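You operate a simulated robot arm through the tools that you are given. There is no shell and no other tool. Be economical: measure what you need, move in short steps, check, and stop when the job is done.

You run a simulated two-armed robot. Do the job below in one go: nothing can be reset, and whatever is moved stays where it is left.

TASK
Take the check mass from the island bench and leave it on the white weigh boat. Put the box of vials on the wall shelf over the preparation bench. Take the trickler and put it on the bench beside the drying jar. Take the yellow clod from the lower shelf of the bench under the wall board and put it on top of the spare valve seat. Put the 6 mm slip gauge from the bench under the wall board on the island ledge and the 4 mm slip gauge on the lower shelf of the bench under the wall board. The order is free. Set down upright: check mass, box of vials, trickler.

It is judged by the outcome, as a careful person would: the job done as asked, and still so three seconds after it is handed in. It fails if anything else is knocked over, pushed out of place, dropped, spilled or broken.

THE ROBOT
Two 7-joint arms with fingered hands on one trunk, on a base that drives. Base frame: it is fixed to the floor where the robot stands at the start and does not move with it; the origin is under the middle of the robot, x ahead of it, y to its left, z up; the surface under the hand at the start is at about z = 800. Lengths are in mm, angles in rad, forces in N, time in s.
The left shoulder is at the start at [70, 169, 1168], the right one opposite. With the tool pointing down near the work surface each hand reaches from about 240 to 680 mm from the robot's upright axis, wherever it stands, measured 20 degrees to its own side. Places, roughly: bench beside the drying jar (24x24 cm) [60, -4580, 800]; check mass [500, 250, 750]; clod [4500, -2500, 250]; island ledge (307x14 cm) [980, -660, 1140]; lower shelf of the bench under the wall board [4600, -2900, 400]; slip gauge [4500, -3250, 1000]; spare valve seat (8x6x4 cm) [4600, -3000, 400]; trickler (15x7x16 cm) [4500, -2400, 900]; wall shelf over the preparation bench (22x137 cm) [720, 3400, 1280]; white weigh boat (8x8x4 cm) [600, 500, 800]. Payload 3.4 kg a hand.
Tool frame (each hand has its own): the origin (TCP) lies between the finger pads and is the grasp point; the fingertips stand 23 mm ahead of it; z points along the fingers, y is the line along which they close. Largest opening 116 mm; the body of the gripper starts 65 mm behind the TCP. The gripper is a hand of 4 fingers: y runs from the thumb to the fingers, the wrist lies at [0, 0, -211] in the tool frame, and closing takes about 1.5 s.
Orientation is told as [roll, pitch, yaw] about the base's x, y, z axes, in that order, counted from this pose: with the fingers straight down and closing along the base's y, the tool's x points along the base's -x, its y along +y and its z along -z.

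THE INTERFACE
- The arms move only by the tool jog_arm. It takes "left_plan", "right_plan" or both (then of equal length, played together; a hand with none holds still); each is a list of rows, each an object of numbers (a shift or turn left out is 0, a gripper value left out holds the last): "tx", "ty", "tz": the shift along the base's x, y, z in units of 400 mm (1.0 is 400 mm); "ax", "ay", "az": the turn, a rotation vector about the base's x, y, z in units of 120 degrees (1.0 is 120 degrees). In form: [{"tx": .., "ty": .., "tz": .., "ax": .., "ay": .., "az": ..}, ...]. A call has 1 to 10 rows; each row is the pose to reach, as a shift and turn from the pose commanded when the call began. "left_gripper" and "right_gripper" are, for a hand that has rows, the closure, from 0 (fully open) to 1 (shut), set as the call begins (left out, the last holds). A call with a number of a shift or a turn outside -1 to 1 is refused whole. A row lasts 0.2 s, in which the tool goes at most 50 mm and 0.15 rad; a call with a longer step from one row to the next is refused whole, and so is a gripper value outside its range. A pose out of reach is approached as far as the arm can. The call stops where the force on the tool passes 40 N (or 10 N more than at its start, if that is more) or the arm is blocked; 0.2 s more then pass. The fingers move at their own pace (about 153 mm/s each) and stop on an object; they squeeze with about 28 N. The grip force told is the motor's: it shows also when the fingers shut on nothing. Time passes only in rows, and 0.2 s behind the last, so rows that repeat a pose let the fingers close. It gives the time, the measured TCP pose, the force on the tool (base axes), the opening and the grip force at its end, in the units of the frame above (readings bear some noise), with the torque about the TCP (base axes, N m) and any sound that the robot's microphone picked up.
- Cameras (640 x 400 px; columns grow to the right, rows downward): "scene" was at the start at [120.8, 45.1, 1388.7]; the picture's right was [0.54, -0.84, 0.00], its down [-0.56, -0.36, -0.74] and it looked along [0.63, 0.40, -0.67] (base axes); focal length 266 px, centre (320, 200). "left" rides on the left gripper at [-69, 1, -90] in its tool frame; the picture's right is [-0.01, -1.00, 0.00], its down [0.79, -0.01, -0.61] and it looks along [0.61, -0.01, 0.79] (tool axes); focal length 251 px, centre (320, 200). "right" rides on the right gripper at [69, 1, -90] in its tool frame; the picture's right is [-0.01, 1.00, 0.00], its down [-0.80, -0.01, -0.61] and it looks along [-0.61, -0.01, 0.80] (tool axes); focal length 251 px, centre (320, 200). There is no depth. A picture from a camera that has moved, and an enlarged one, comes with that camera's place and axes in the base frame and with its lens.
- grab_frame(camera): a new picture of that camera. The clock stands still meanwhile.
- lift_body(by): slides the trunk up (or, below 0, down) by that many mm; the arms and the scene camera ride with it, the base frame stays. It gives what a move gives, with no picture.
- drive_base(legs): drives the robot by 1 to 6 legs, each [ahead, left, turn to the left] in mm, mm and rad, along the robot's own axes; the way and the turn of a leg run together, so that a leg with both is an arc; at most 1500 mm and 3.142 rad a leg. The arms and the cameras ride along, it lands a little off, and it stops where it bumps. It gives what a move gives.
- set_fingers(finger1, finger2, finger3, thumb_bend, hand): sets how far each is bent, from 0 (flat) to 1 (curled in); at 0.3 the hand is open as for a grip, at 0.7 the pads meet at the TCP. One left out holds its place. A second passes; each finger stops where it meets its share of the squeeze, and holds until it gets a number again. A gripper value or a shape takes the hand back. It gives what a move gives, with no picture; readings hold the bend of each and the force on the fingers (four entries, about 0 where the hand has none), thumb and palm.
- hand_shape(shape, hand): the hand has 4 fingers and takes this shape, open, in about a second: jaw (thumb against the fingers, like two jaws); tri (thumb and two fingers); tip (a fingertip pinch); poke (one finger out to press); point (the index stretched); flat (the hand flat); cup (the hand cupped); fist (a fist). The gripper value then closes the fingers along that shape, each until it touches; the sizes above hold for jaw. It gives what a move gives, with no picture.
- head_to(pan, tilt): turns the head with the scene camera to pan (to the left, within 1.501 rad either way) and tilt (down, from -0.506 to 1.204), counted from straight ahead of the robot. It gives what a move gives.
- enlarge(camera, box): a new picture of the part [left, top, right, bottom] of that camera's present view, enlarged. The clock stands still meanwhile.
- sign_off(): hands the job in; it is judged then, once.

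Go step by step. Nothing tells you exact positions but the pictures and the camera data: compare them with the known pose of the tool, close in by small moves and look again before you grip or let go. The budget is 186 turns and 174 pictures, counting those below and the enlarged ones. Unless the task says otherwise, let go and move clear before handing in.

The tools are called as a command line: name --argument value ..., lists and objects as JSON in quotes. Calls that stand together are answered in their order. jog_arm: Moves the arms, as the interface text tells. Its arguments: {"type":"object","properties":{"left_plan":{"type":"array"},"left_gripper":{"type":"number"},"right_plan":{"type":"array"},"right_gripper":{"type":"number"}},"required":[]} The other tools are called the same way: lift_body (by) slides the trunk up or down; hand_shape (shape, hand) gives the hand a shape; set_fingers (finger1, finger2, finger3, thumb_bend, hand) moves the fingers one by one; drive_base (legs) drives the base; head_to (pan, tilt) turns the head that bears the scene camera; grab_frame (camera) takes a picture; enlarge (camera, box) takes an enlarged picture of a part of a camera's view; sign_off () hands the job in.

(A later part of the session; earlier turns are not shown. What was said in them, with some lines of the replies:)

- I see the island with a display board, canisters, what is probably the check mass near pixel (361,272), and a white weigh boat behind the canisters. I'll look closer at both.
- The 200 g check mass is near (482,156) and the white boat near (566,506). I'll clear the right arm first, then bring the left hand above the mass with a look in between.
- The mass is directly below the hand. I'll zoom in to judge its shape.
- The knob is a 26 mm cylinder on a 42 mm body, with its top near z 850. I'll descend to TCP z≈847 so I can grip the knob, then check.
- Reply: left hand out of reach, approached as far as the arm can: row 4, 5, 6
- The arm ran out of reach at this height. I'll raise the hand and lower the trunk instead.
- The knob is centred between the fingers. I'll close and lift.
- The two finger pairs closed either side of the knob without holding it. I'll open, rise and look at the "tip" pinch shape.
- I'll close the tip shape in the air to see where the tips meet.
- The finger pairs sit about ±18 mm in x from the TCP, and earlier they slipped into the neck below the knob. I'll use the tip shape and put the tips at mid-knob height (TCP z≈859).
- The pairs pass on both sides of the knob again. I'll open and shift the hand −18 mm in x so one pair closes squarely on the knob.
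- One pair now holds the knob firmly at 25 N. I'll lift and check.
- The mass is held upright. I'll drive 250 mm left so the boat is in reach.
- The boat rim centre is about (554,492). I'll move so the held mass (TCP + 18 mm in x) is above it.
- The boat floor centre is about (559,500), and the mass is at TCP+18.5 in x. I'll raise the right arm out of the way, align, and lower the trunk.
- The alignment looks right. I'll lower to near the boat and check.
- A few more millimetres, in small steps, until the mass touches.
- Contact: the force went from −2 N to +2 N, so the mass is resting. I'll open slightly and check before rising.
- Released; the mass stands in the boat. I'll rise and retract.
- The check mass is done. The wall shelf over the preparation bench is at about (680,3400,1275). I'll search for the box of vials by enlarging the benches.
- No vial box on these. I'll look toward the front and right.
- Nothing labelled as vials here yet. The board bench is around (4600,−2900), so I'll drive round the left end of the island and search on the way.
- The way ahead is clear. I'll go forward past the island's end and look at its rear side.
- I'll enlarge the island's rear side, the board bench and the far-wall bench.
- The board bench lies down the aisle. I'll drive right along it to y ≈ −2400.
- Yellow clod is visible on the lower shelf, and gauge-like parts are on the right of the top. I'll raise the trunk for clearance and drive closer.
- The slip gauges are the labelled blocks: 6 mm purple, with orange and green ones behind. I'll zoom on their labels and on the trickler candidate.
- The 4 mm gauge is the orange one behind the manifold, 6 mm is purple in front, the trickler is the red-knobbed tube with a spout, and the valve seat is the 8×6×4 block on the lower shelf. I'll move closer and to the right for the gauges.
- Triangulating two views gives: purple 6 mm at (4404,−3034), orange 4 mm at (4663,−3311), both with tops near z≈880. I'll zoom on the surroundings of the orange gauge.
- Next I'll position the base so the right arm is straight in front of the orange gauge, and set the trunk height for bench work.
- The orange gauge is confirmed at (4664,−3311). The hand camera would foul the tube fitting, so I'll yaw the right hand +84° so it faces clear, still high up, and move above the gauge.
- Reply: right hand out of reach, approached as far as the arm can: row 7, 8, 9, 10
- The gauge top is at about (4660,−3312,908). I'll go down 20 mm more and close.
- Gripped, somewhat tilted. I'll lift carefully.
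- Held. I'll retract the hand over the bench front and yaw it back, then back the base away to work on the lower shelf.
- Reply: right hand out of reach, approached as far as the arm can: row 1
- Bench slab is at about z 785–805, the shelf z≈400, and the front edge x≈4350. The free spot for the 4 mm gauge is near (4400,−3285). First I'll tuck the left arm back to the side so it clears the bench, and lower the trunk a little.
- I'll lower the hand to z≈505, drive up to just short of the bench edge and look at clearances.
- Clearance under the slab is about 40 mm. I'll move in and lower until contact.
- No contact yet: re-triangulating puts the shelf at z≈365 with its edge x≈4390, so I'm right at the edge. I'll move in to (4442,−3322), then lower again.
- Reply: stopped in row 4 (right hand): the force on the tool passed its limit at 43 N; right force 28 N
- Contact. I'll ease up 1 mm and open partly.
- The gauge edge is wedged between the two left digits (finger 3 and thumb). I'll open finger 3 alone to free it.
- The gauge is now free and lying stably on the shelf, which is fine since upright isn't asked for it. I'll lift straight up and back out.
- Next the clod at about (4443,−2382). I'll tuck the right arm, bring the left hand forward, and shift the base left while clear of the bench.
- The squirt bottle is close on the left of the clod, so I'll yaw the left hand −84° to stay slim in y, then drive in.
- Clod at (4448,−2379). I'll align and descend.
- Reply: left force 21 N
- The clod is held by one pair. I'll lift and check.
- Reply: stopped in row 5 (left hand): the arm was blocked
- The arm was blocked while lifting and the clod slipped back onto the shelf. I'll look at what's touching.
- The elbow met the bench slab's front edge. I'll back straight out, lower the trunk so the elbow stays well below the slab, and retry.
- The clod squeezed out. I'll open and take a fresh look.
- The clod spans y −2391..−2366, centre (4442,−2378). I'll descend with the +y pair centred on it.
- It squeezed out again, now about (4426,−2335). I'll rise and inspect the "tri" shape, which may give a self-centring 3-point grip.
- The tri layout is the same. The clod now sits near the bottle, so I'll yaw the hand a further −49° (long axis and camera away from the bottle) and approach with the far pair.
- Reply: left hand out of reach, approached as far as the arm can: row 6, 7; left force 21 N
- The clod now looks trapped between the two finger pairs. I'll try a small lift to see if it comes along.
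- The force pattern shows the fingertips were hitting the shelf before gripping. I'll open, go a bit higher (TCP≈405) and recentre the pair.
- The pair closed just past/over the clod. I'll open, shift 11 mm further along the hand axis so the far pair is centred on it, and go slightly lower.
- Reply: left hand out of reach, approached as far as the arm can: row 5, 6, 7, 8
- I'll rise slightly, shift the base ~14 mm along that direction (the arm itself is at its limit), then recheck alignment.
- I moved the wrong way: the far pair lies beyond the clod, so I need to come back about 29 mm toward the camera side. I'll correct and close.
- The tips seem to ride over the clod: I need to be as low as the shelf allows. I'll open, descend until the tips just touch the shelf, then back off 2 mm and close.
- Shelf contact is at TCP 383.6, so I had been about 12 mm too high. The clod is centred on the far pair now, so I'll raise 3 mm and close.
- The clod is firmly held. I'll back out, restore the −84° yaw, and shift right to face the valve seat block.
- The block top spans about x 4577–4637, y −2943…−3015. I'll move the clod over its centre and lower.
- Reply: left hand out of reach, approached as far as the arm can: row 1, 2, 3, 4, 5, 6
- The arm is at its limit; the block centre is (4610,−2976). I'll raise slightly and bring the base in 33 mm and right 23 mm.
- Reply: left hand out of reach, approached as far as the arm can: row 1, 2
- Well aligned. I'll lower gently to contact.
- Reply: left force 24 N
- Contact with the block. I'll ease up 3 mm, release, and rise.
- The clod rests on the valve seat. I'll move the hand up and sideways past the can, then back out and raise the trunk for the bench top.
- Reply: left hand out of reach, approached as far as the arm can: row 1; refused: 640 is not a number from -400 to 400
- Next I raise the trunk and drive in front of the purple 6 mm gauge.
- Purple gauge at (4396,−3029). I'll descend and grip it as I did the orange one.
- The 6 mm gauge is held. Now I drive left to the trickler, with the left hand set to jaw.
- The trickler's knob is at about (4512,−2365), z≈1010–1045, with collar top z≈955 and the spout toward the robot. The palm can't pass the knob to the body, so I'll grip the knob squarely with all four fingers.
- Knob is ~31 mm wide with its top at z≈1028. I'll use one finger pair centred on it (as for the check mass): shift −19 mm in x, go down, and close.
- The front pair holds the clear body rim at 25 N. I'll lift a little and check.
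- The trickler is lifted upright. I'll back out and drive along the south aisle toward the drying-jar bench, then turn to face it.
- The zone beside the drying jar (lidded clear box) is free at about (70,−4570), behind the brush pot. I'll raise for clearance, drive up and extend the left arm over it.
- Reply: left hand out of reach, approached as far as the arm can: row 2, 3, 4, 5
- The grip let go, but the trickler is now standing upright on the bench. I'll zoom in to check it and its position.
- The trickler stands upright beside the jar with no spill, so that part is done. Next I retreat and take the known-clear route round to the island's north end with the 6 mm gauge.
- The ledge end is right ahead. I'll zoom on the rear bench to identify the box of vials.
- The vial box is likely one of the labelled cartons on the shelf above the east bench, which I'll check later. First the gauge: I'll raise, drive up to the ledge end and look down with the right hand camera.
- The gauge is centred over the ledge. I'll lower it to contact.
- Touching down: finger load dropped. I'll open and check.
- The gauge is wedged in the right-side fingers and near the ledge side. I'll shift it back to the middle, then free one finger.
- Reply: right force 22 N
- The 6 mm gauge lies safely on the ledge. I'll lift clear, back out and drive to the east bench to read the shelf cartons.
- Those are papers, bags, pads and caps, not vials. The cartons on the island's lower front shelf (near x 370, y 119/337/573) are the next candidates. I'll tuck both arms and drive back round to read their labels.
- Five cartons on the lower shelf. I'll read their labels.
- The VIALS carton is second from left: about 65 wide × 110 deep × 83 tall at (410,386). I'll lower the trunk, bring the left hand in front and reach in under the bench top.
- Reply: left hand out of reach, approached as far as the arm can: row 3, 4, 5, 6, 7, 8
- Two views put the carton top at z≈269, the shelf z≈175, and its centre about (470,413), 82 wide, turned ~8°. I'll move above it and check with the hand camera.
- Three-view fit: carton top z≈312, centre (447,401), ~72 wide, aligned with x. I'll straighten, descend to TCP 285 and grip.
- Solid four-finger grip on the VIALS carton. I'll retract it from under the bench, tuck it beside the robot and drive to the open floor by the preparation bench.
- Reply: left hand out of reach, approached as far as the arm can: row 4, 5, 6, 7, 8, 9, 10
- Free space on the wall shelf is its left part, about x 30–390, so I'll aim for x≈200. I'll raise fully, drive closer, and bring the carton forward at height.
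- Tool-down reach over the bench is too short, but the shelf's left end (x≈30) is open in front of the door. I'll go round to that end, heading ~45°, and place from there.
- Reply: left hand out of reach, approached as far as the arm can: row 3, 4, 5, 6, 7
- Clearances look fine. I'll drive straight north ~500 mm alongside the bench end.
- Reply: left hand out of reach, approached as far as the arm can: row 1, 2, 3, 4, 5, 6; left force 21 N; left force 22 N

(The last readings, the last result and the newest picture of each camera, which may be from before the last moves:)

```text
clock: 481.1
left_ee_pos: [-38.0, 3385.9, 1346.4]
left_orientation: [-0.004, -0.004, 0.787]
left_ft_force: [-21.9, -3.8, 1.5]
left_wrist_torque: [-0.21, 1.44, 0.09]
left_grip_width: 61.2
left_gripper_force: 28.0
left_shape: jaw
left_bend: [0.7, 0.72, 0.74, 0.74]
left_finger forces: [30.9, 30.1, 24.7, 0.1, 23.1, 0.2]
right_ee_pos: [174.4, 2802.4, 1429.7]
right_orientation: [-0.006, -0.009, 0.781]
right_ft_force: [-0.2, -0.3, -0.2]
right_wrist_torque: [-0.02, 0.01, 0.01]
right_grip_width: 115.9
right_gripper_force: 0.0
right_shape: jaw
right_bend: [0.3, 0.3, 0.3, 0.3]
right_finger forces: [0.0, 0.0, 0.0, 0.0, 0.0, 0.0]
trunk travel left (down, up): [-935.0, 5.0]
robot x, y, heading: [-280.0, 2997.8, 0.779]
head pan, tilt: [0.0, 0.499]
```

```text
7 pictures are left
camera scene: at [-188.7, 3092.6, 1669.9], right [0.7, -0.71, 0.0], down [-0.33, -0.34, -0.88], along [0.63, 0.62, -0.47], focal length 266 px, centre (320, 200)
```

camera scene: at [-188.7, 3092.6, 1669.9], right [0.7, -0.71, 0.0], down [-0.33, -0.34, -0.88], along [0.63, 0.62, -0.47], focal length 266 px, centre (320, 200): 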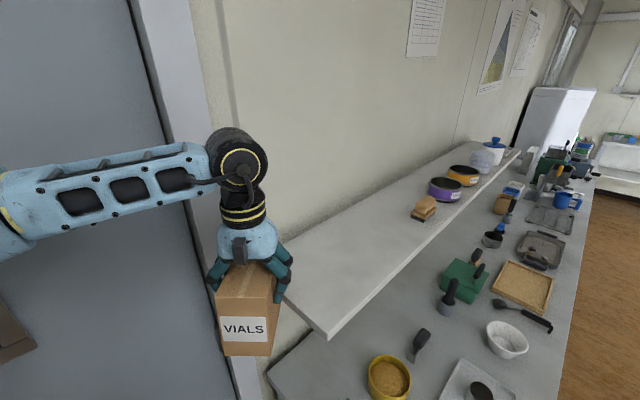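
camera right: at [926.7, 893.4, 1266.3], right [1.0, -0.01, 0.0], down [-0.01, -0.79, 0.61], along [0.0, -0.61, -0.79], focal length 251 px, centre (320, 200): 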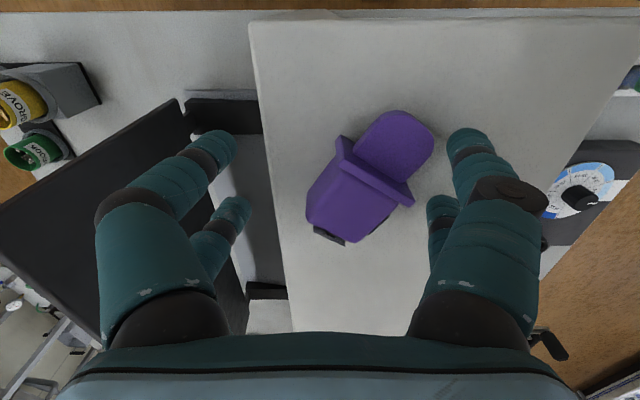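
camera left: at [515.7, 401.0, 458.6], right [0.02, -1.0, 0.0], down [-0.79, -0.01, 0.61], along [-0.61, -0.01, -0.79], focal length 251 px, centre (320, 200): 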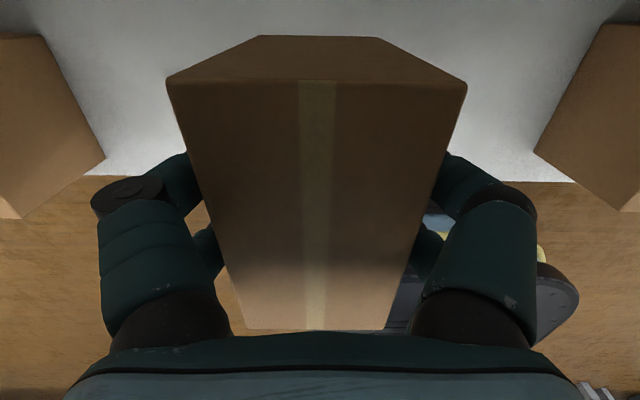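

The hand can't cross that far right and the carton just touched the shelf end. I'll back off, then turn the base right ~25° and shift slightly south, so that the target is on the arm's left side.

jog_arm --left_plan '[{"tx": -0.05}, {"tx": -0.08, "ty": -0.08, "tz": 0.02}, {"tx": -0.08, "ty": -0.17, "tz": 0.04}, {"tx": -0.08, "ty": -0.25, "tz": 0.05}]'

drive_base --legs '[[0, 0, -0.43], [-20, -56, 0]]'

jog_arm --left_plan '[{"tz": 0.03}, {"tz": 0.06}, {"tz": 0.06}]'

grab_frame --camera "scene"

```text
clock: 482.1
left_ee_pos: [-58.6, 3315.6, 1361.3]
left_orientation: [-0.001, 0.003, 0.791]
left_ft_force: [0.0, 1.5, -2.8]
left_wrist_torque: [0.0, 0.0, -0.02]
left_grip_width: 61.4
left_gripper_force: 27.5
left_shape: jaw
left_bend: [0.7, 0.72, 0.73, 0.74]
left_finger forces: [27.0, 27.0, 26.8, 0.1, 27.1, 0.1]
left hand out of reach, approached as far as the arm can: row 4
right_ee_pos: [185.3, 2805.5, 1426.9]
right_orientation: [0.002, -0.001, 0.782]
right_ft_force: [-1.0, 0.6, 1.2]
right_wrist_torque: [0.0, 0.0, -0.04]
right_grip_width: 115.9
right_gripper_force: 0.0
right_shape: jaw
right_bend: [0.3, 0.3, 0.3, 0.3]
right_finger forces: [0.0, 0.0, 0.0, 0.0, 0.0, 0.0]
trunk travel left (down, up): [-935.0, 5.0]
robot x, y, heading: [-279.4, 2997.3, 0.78]
head pan, tilt: [0.0, 0.499]
```

```text
clock: 484.4
left_ee_pos: [52.8, 3147.9, 1359.5]
left_orientation: [-0.013, 0.007, 0.359]
left_ft_force: [0.6, 0.6, -2.8]
left_wrist_torque: [-0.04, -0.04, -0.02]
left_grip_width: 61.7
left_gripper_force: 27.6
left_shape: jaw
left_bend: [0.7, 0.72, 0.73, 0.74]
left_finger forces: [27.1, 27.0, 26.7, 0.0, 27.0, 0.0]
right_ee_pos: [60.3, 2580.5, 1430.8]
right_orientation: [-0.012, 0.001, 0.349]
right_ft_force: [-0.6, 0.5, 0.5]
right_wrist_torque: [-0.08, -0.01, 0.03]
right_grip_width: 115.9
right_gripper_force: 0.1
right_shape: jaw
right_bend: [0.3, 0.3, 0.3, 0.3]
right_finger forces: [0.1, 0.0, 0.1, 0.1, 0.0, 0.1]
trunk travel left (down, up): [-935.0, 5.0]
robot x, y, heading: [-281.0, 2935.9, 0.348]
head pan, tilt: [0.0, 0.499]
```

```text
clock: 485.2
left_ee_pos: [53.9, 3144.5, 1387.0]
left_orientation: [-0.006, 0.002, 0.361]
left_ft_force: [-0.3, -0.2, -2.9]
left_wrist_torque: [0.0, -0.03, 0.03]
left_grip_width: 61.7
left_gripper_force: 28.0
left_shape: jaw
left_bend: [0.7, 0.72, 0.73, 0.74]
left_finger forces: [27.0, 27.0, 27.0, 0.1, 27.0, 0.0]
left hand out of reach, approached as far as the arm can: row 2, 3
right_ee_pos: [60.9, 2572.3, 1426.4]
right_orientation: [-0.003, -0.004, 0.348]
right_ft_force: [0.1, 0.0, -0.5]
right_wrist_torque: [-0.02, 0.01, 0.01]
right_grip_width: 116.2
right_gripper_force: 0.1
right_shape: jaw
right_bend: [0.3, 0.3, 0.3, 0.3]
right_finger forces: [0.1, 0.0, 0.0, 0.0, 0.0, 0.0]
trunk travel left (down, up): [-935.0, 5.0]
robot x, y, heading: [-280.0, 2936.2, 0.344]
head pan, tilt: [0.0, 0.499]
```

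```text
6 pictures are left
camera scene: at [-145.3, 2988.7, 1668.9], right [0.34, -0.94, 0.0], down [-0.45, -0.17, -0.88], along [0.83, 0.3, -0.48], focal length 266 px, centre (320, 200)
```

scene: 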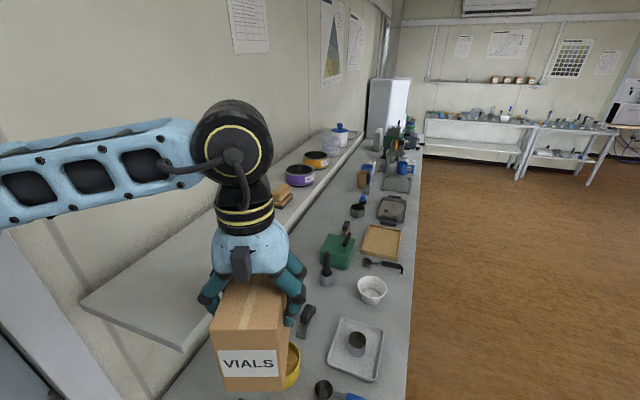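

The shelf surface is z≈1265, y 3271–3520, starting at x≈25. I'll move the carton over it to about (132,3385), staying high.

jog_arm --left_plan '[{"tx": 0.03, "ty": 0.1}, {"tx": 0.065, "ty": 0.2}, {"tx": 0.1, "ty": 0.3}, {"tx": 0.135, "ty": 0.4}, {"tx": 0.17, "ty": 0.5}, {"tx": 0.195, "ty": 0.6}, {"tx": 0.195, "ty": 0.6}]'

grab_frame --camera "scene"

```text
clock: 486.8
left_ee_pos: [130.7, 3380.4, 1385.6]
left_orientation: [-0.001, 0.002, 0.36]
left_ft_force: [-0.2, 0.6, -2.8]
left_wrist_torque: [0.01, 0.0, -0.01]
left_grip_width: 61.9
left_gripper_force: 28.5
left_shape: jaw
left_bend: [0.7, 0.72, 0.73, 0.74]
left_finger forces: [27.0, 27.1, 27.0, 0.0, 27.1, 0.1]
right_ee_pos: [59.9, 2566.3, 1425.3]
right_orientation: [0.001, -0.006, 0.35]
right_ft_force: [0.6, 0.3, 0.8]
right_wrist_torque: [0.02, -0.06, -0.01]
right_grip_width: 115.7
right_gripper_force: 0.1
right_shape: jaw
right_bend: [0.3, 0.3, 0.3, 0.3]
right_finger forces: [0.0, 0.0, 0.0, 0.1, 0.0, 0.0]
trunk travel left (down, up): [-935.0, 5.0]
robot x, y, heading: [-280.6, 2936.9, 0.344]
head pan, tilt: [0.0, 0.499]
```

```text
5 pictures are left
camera scene: at [-145.3, 2984.1, 1669.1], right [0.34, -0.94, 0.0], down [-0.45, -0.16, -0.88], along [0.83, 0.3, -0.48], focal length 266 px, centre (320, 200)
```

scene: 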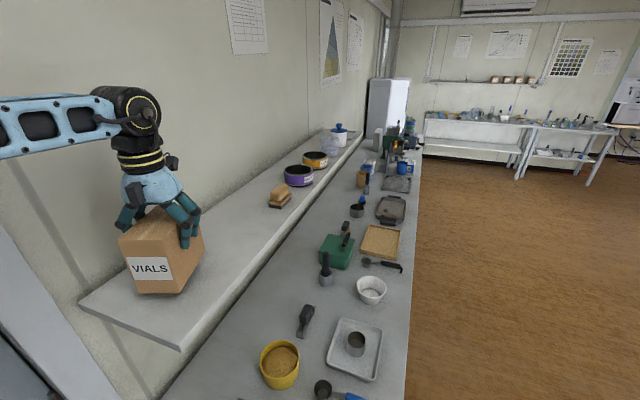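

Directly over the shelf. I'll lower to contact.

jog_arm --left_plan '[{"tz": -0.05}, {"tz": -0.08}, {"tz": -0.095}, {"tz": -0.103}, {"tz": -0.111}, {"tz": -0.119}, {"tz": -0.127}, {"tz": -0.135}, {"tz": -0.143}, {"tz": -0.151}]'

```text
clock: 487.6
left_ee_pos: [131.6, 3379.5, 1356.2]
left_orientation: [-0.002, -0.02, 0.36]
left_ft_force: [-0.7, 0.2, 19.4]
left_wrist_torque: [0.24, -0.02, 0.04]
left_grip_width: 60.7
left_gripper_force: 27.8
left_shape: jaw
left_bend: [0.71, 0.72, 0.73, 0.76]
left_finger forces: [27.9, 29.0, 27.5, 0.0, 28.0, 0.1]
right_ee_pos: [57.6, 2567.0, 1427.1]
right_orientation: [0.0, -0.01, 0.35]
right_ft_force: [-0.4, 1.0, 0.3]
right_wrist_torque: [0.01, 0.01, -0.02]
right_grip_width: 116.1
right_gripper_force: 0.1
right_shape: jaw
right_bend: [0.3, 0.3, 0.3, 0.3]
right_finger forces: [0.1, 0.1, 0.1, 0.0, 0.0, 0.0]
trunk travel left (down, up): [-935.0, 5.0]
robot x, y, heading: [-278.1, 2935.9, 0.344]
head pan, tilt: [0.0, 0.499]
stopped in row 4 (left hand): the force on the tool passed its limit at 46 N (the readings are from after the stop); the commanded pose is now the measured one
```

jog_arm --left_plan '[{"tz": 0.004}, {"tz": 0.004}]'

enlarge --camera "scene" --box '[70, 160, 250, 360]'

```text
clock: 488.2
left_ee_pos: [132.4, 3379.1, 1356.6]
left_orientation: [0.0, -0.015, 0.362]
left_ft_force: [-1.0, 2.6, 15.6]
left_wrist_torque: [0.16, -0.09, 0.01]
left_grip_width: 60.8
left_gripper_force: 27.8
left_shape: jaw
left_bend: [0.71, 0.72, 0.73, 0.76]
left_finger forces: [27.9, 29.1, 27.4, 0.0, 27.8, 0.0]
right_ee_pos: [58.6, 2566.8, 1426.6]
right_orientation: [0.0, -0.006, 0.349]
right_ft_force: [-0.2, 0.3, 0.6]
right_wrist_torque: [0.01, -0.02, -0.03]
right_grip_width: 116.1
right_gripper_force: 0.1
right_shape: jaw
right_bend: [0.3, 0.3, 0.3, 0.3]
right_finger forces: [0.1, 0.1, 0.1, 0.1, 0.1, 0.1]
trunk travel left (down, up): [-935.0, 5.0]
robot x, y, heading: [-274.8, 2936.8, 0.351]
head pan, tilt: [0.0, 0.499]
```

```text
2.00 times, centred on (160, 260) of scene
camera zoom: at [-148.9, 2982.5, 1669.5], right [0.34, -0.94, 0.0], down [-0.45, -0.16, -0.88], along [0.83, 0.3, -0.48], focal length 532 px, centre (640, 80)
```

zoom: 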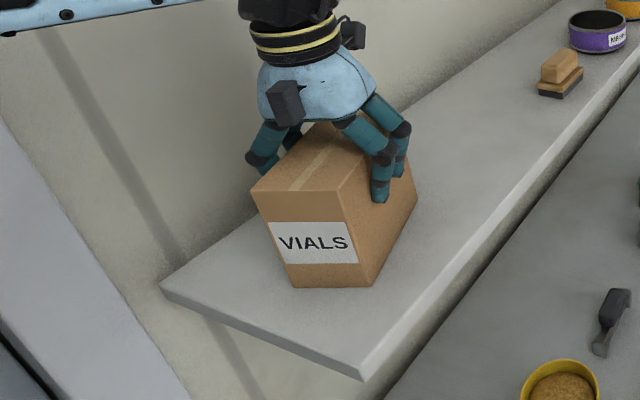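

The carton rests fully on the shelf. I'll open and check before withdrawing.

jog_arm --left_plan '[{}, {}, {}, {}, {}]' --left_gripper 0.1

jog_arm --left_plan '[{"tz": 0.05}, {"tz": 0.1}, {"tz": 0.15}, {"tz": 0.15}]'

grab_frame --camera "scene"

```text
clock: 489.4
left_ee_pos: [135.7, 3380.6, 1353.4]
left_orientation: [-0.006, -0.012, 0.36]
left_ft_force: [0.2, -0.1, 0.0]
left_wrist_torque: [0.01, -0.01, -0.02]
left_grip_width: 104.4
left_gripper_force: 0.0
left_shape: jaw
left_bend: [0.47, 0.47, 0.47, 0.47]
left_finger forces: [0.0, 0.1, 0.1, 0.0, 0.0, 0.1]
right_ee_pos: [59.7, 2570.6, 1427.1]
right_orientation: [0.0, -0.006, 0.348]
right_ft_force: [0.2, 0.3, -0.7]
right_wrist_torque: [0.0, -0.01, 0.0]
right_grip_width: 115.9
right_gripper_force: 0.1
right_shape: jaw
right_bend: [0.3, 0.3, 0.3, 0.3]
right_finger forces: [0.0, 0.0, 0.0, 0.1, 0.0, 0.1]
trunk travel left (down, up): [-935.0, 5.0]
robot x, y, heading: [-283.3, 2936.7, 0.349]
head pan, tilt: [0.0, 0.499]
```

```text
clock: 490.4
left_ee_pos: [133.5, 3381.7, 1415.8]
left_orientation: [-0.003, -0.013, 0.361]
left_ft_force: [-0.6, 0.1, -0.5]
left_wrist_torque: [0.01, -0.01, -0.02]
left_grip_width: 104.2
left_gripper_force: 0.1
left_shape: jaw
left_bend: [0.47, 0.47, 0.47, 0.47]
left_finger forces: [0.0, 0.0, 0.0, 0.1, 0.0, 0.0]
right_ee_pos: [59.7, 2568.5, 1427.2]
right_orientation: [-0.002, -0.005, 0.349]
right_ft_force: [1.0, 0.3, 0.2]
right_wrist_torque: [-0.01, -0.03, 0.0]
right_grip_width: 116.1
right_gripper_force: 0.1
right_shape: jaw
right_bend: [0.3, 0.3, 0.3, 0.3]
right_finger forces: [0.0, 0.0, 0.1, 0.0, 0.1, 0.0]
trunk travel left (down, up): [-935.0, 5.0]
robot x, y, heading: [-284.0, 2937.8, 0.346]
head pan, tilt: [0.0, 0.499]
```

```text
3 pictures are left
camera scene: at [-145.9, 2984.6, 1669.1], right [0.34, -0.94, 0.0], down [-0.45, -0.16, -0.88], along [0.83, 0.3, -0.48], focal length 266 px, centre (320, 200)
```

scene: 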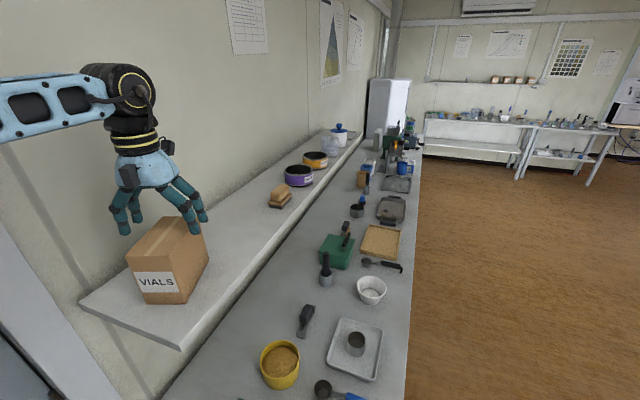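

The VIALS carton stands upright on the wall shelf. I'll move the hand clear and finish with a final look.

jog_arm --left_plan '[{"tz": 0.03}, {"tz": 0.05, "ty": -0.02}, {"tz": 0.05, "ty": -0.1, "tx": -0.03}, {"tz": 0.05, "ty": -0.2, "tx": -0.06}, {"tz": 0.05, "ty": -0.3, "tx": -0.1}, {"tz": 0.05, "ty": -0.4, "tx": -0.13}, {"tz": 0.05, "ty": -0.5, "tx": -0.16}, {"tz": 0.05, "ty": -0.55, "tx": -0.18}]'

drive_base --legs '[[-60, -250, 0]]'

grab_frame --camera "scene"

```text
clock: 492.2
left_ee_pos: [61.3, 3160.6, 1434.8]
left_orientation: [-0.004, -0.012, 0.361]
left_ft_force: [0.3, -0.1, -0.1]
left_wrist_torque: [0.0, 0.02, 0.03]
left_grip_width: 104.3
left_gripper_force: 0.0
left_shape: jaw
left_bend: [0.47, 0.47, 0.47, 0.47]
left_finger forces: [0.0, 0.1, 0.0, 0.0, 0.0, 0.1]
right_ee_pos: [61.6, 2569.2, 1426.6]
right_orientation: [0.001, -0.005, 0.349]
right_ft_force: [0.0, 0.5, -0.7]
right_wrist_torque: [0.0, -0.01, 0.01]
right_grip_width: 116.1
right_gripper_force: 0.1
right_shape: jaw
right_bend: [0.3, 0.3, 0.3, 0.3]
right_finger forces: [0.1, 0.1, 0.1, 0.0, 0.0, 0.0]
trunk travel left (down, up): [-935.0, 5.0]
robot x, y, heading: [-281.3, 2933.2, 0.343]
head pan, tilt: [0.0, 0.499]
```

```text
clock: 494.1
left_ee_pos: [90.0, 2908.7, 1433.1]
left_orientation: [-0.006, -0.012, 0.363]
left_ft_force: [0.4, 0.5, 0.4]
left_wrist_torque: [-0.02, -0.04, 0.02]
left_grip_width: 104.5
left_gripper_force: 0.0
left_shape: jaw
left_bend: [0.47, 0.47, 0.47, 0.47]
left_finger forces: [0.0, 0.0, 0.1, 0.1, 0.0, 0.0]
right_ee_pos: [89.9, 2317.7, 1428.3]
right_orientation: [-0.006, -0.003, 0.349]
right_ft_force: [-0.4, -0.3, -0.7]
right_wrist_torque: [-0.04, -0.01, -0.01]
right_grip_width: 116.0
right_gripper_force: 0.1
right_shape: jaw
right_bend: [0.3, 0.3, 0.3, 0.3]
right_finger forces: [0.0, 0.0, 0.1, 0.0, 0.1, 0.0]
trunk travel left (down, up): [-935.0, 5.0]
robot x, y, heading: [-249.2, 2678.9, 0.35]
head pan, tilt: [0.0, 0.499]
```

```text
2 pictures are left
camera scene: at [-117.3, 2734.1, 1669.0], right [0.34, -0.94, 0.0], down [-0.45, -0.17, -0.88], along [0.82, 0.3, -0.48], focal length 266 px, centre (320, 200)
```

scene: 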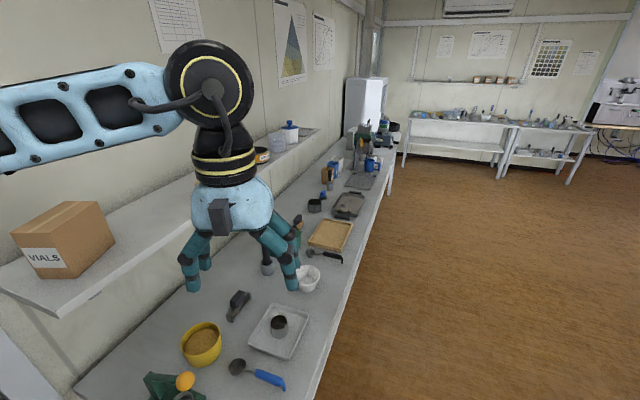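

The vials carton is stable on the wall shelf, both hands are empty and clear, and all six items are where the task asked. I'm handing the job in.

sign_off

```text
The job is handed in.
```

All six items are in the places you asked for and the job is handed in. One slip: the trickler came out of the grip about 13 cm above the bench. It landed upright in the right spot, and I saw no spill or damage.

- **Check mass:** standing upright in the white weigh boat.
- **Box of vials:** upright at the left end of the wall shelf over the preparation bench.
- **Trickler:** upright on the bench, beside the lidded clear box that I took to be the drying jar.
- **Yellow clod:** on top of the 8×6×4 cm block on the lower shelf that I took to be the spare valve seat, going by its size and position. It slipped back onto the shelf several times before I got a firm grip.
- **6 mm slip gauge:** lying on its side near the north end of the island ledge.
- **4 mm slip gauge:** lying on its side on the lower shelf of the bench under the wall board; it tipped over when I let go.

While I worked, the left arm pushed against the front edge of the bench under the wall board, and the vials box touched the end of the wall shelf. I saw nothing knocked over or out of place afterwards.
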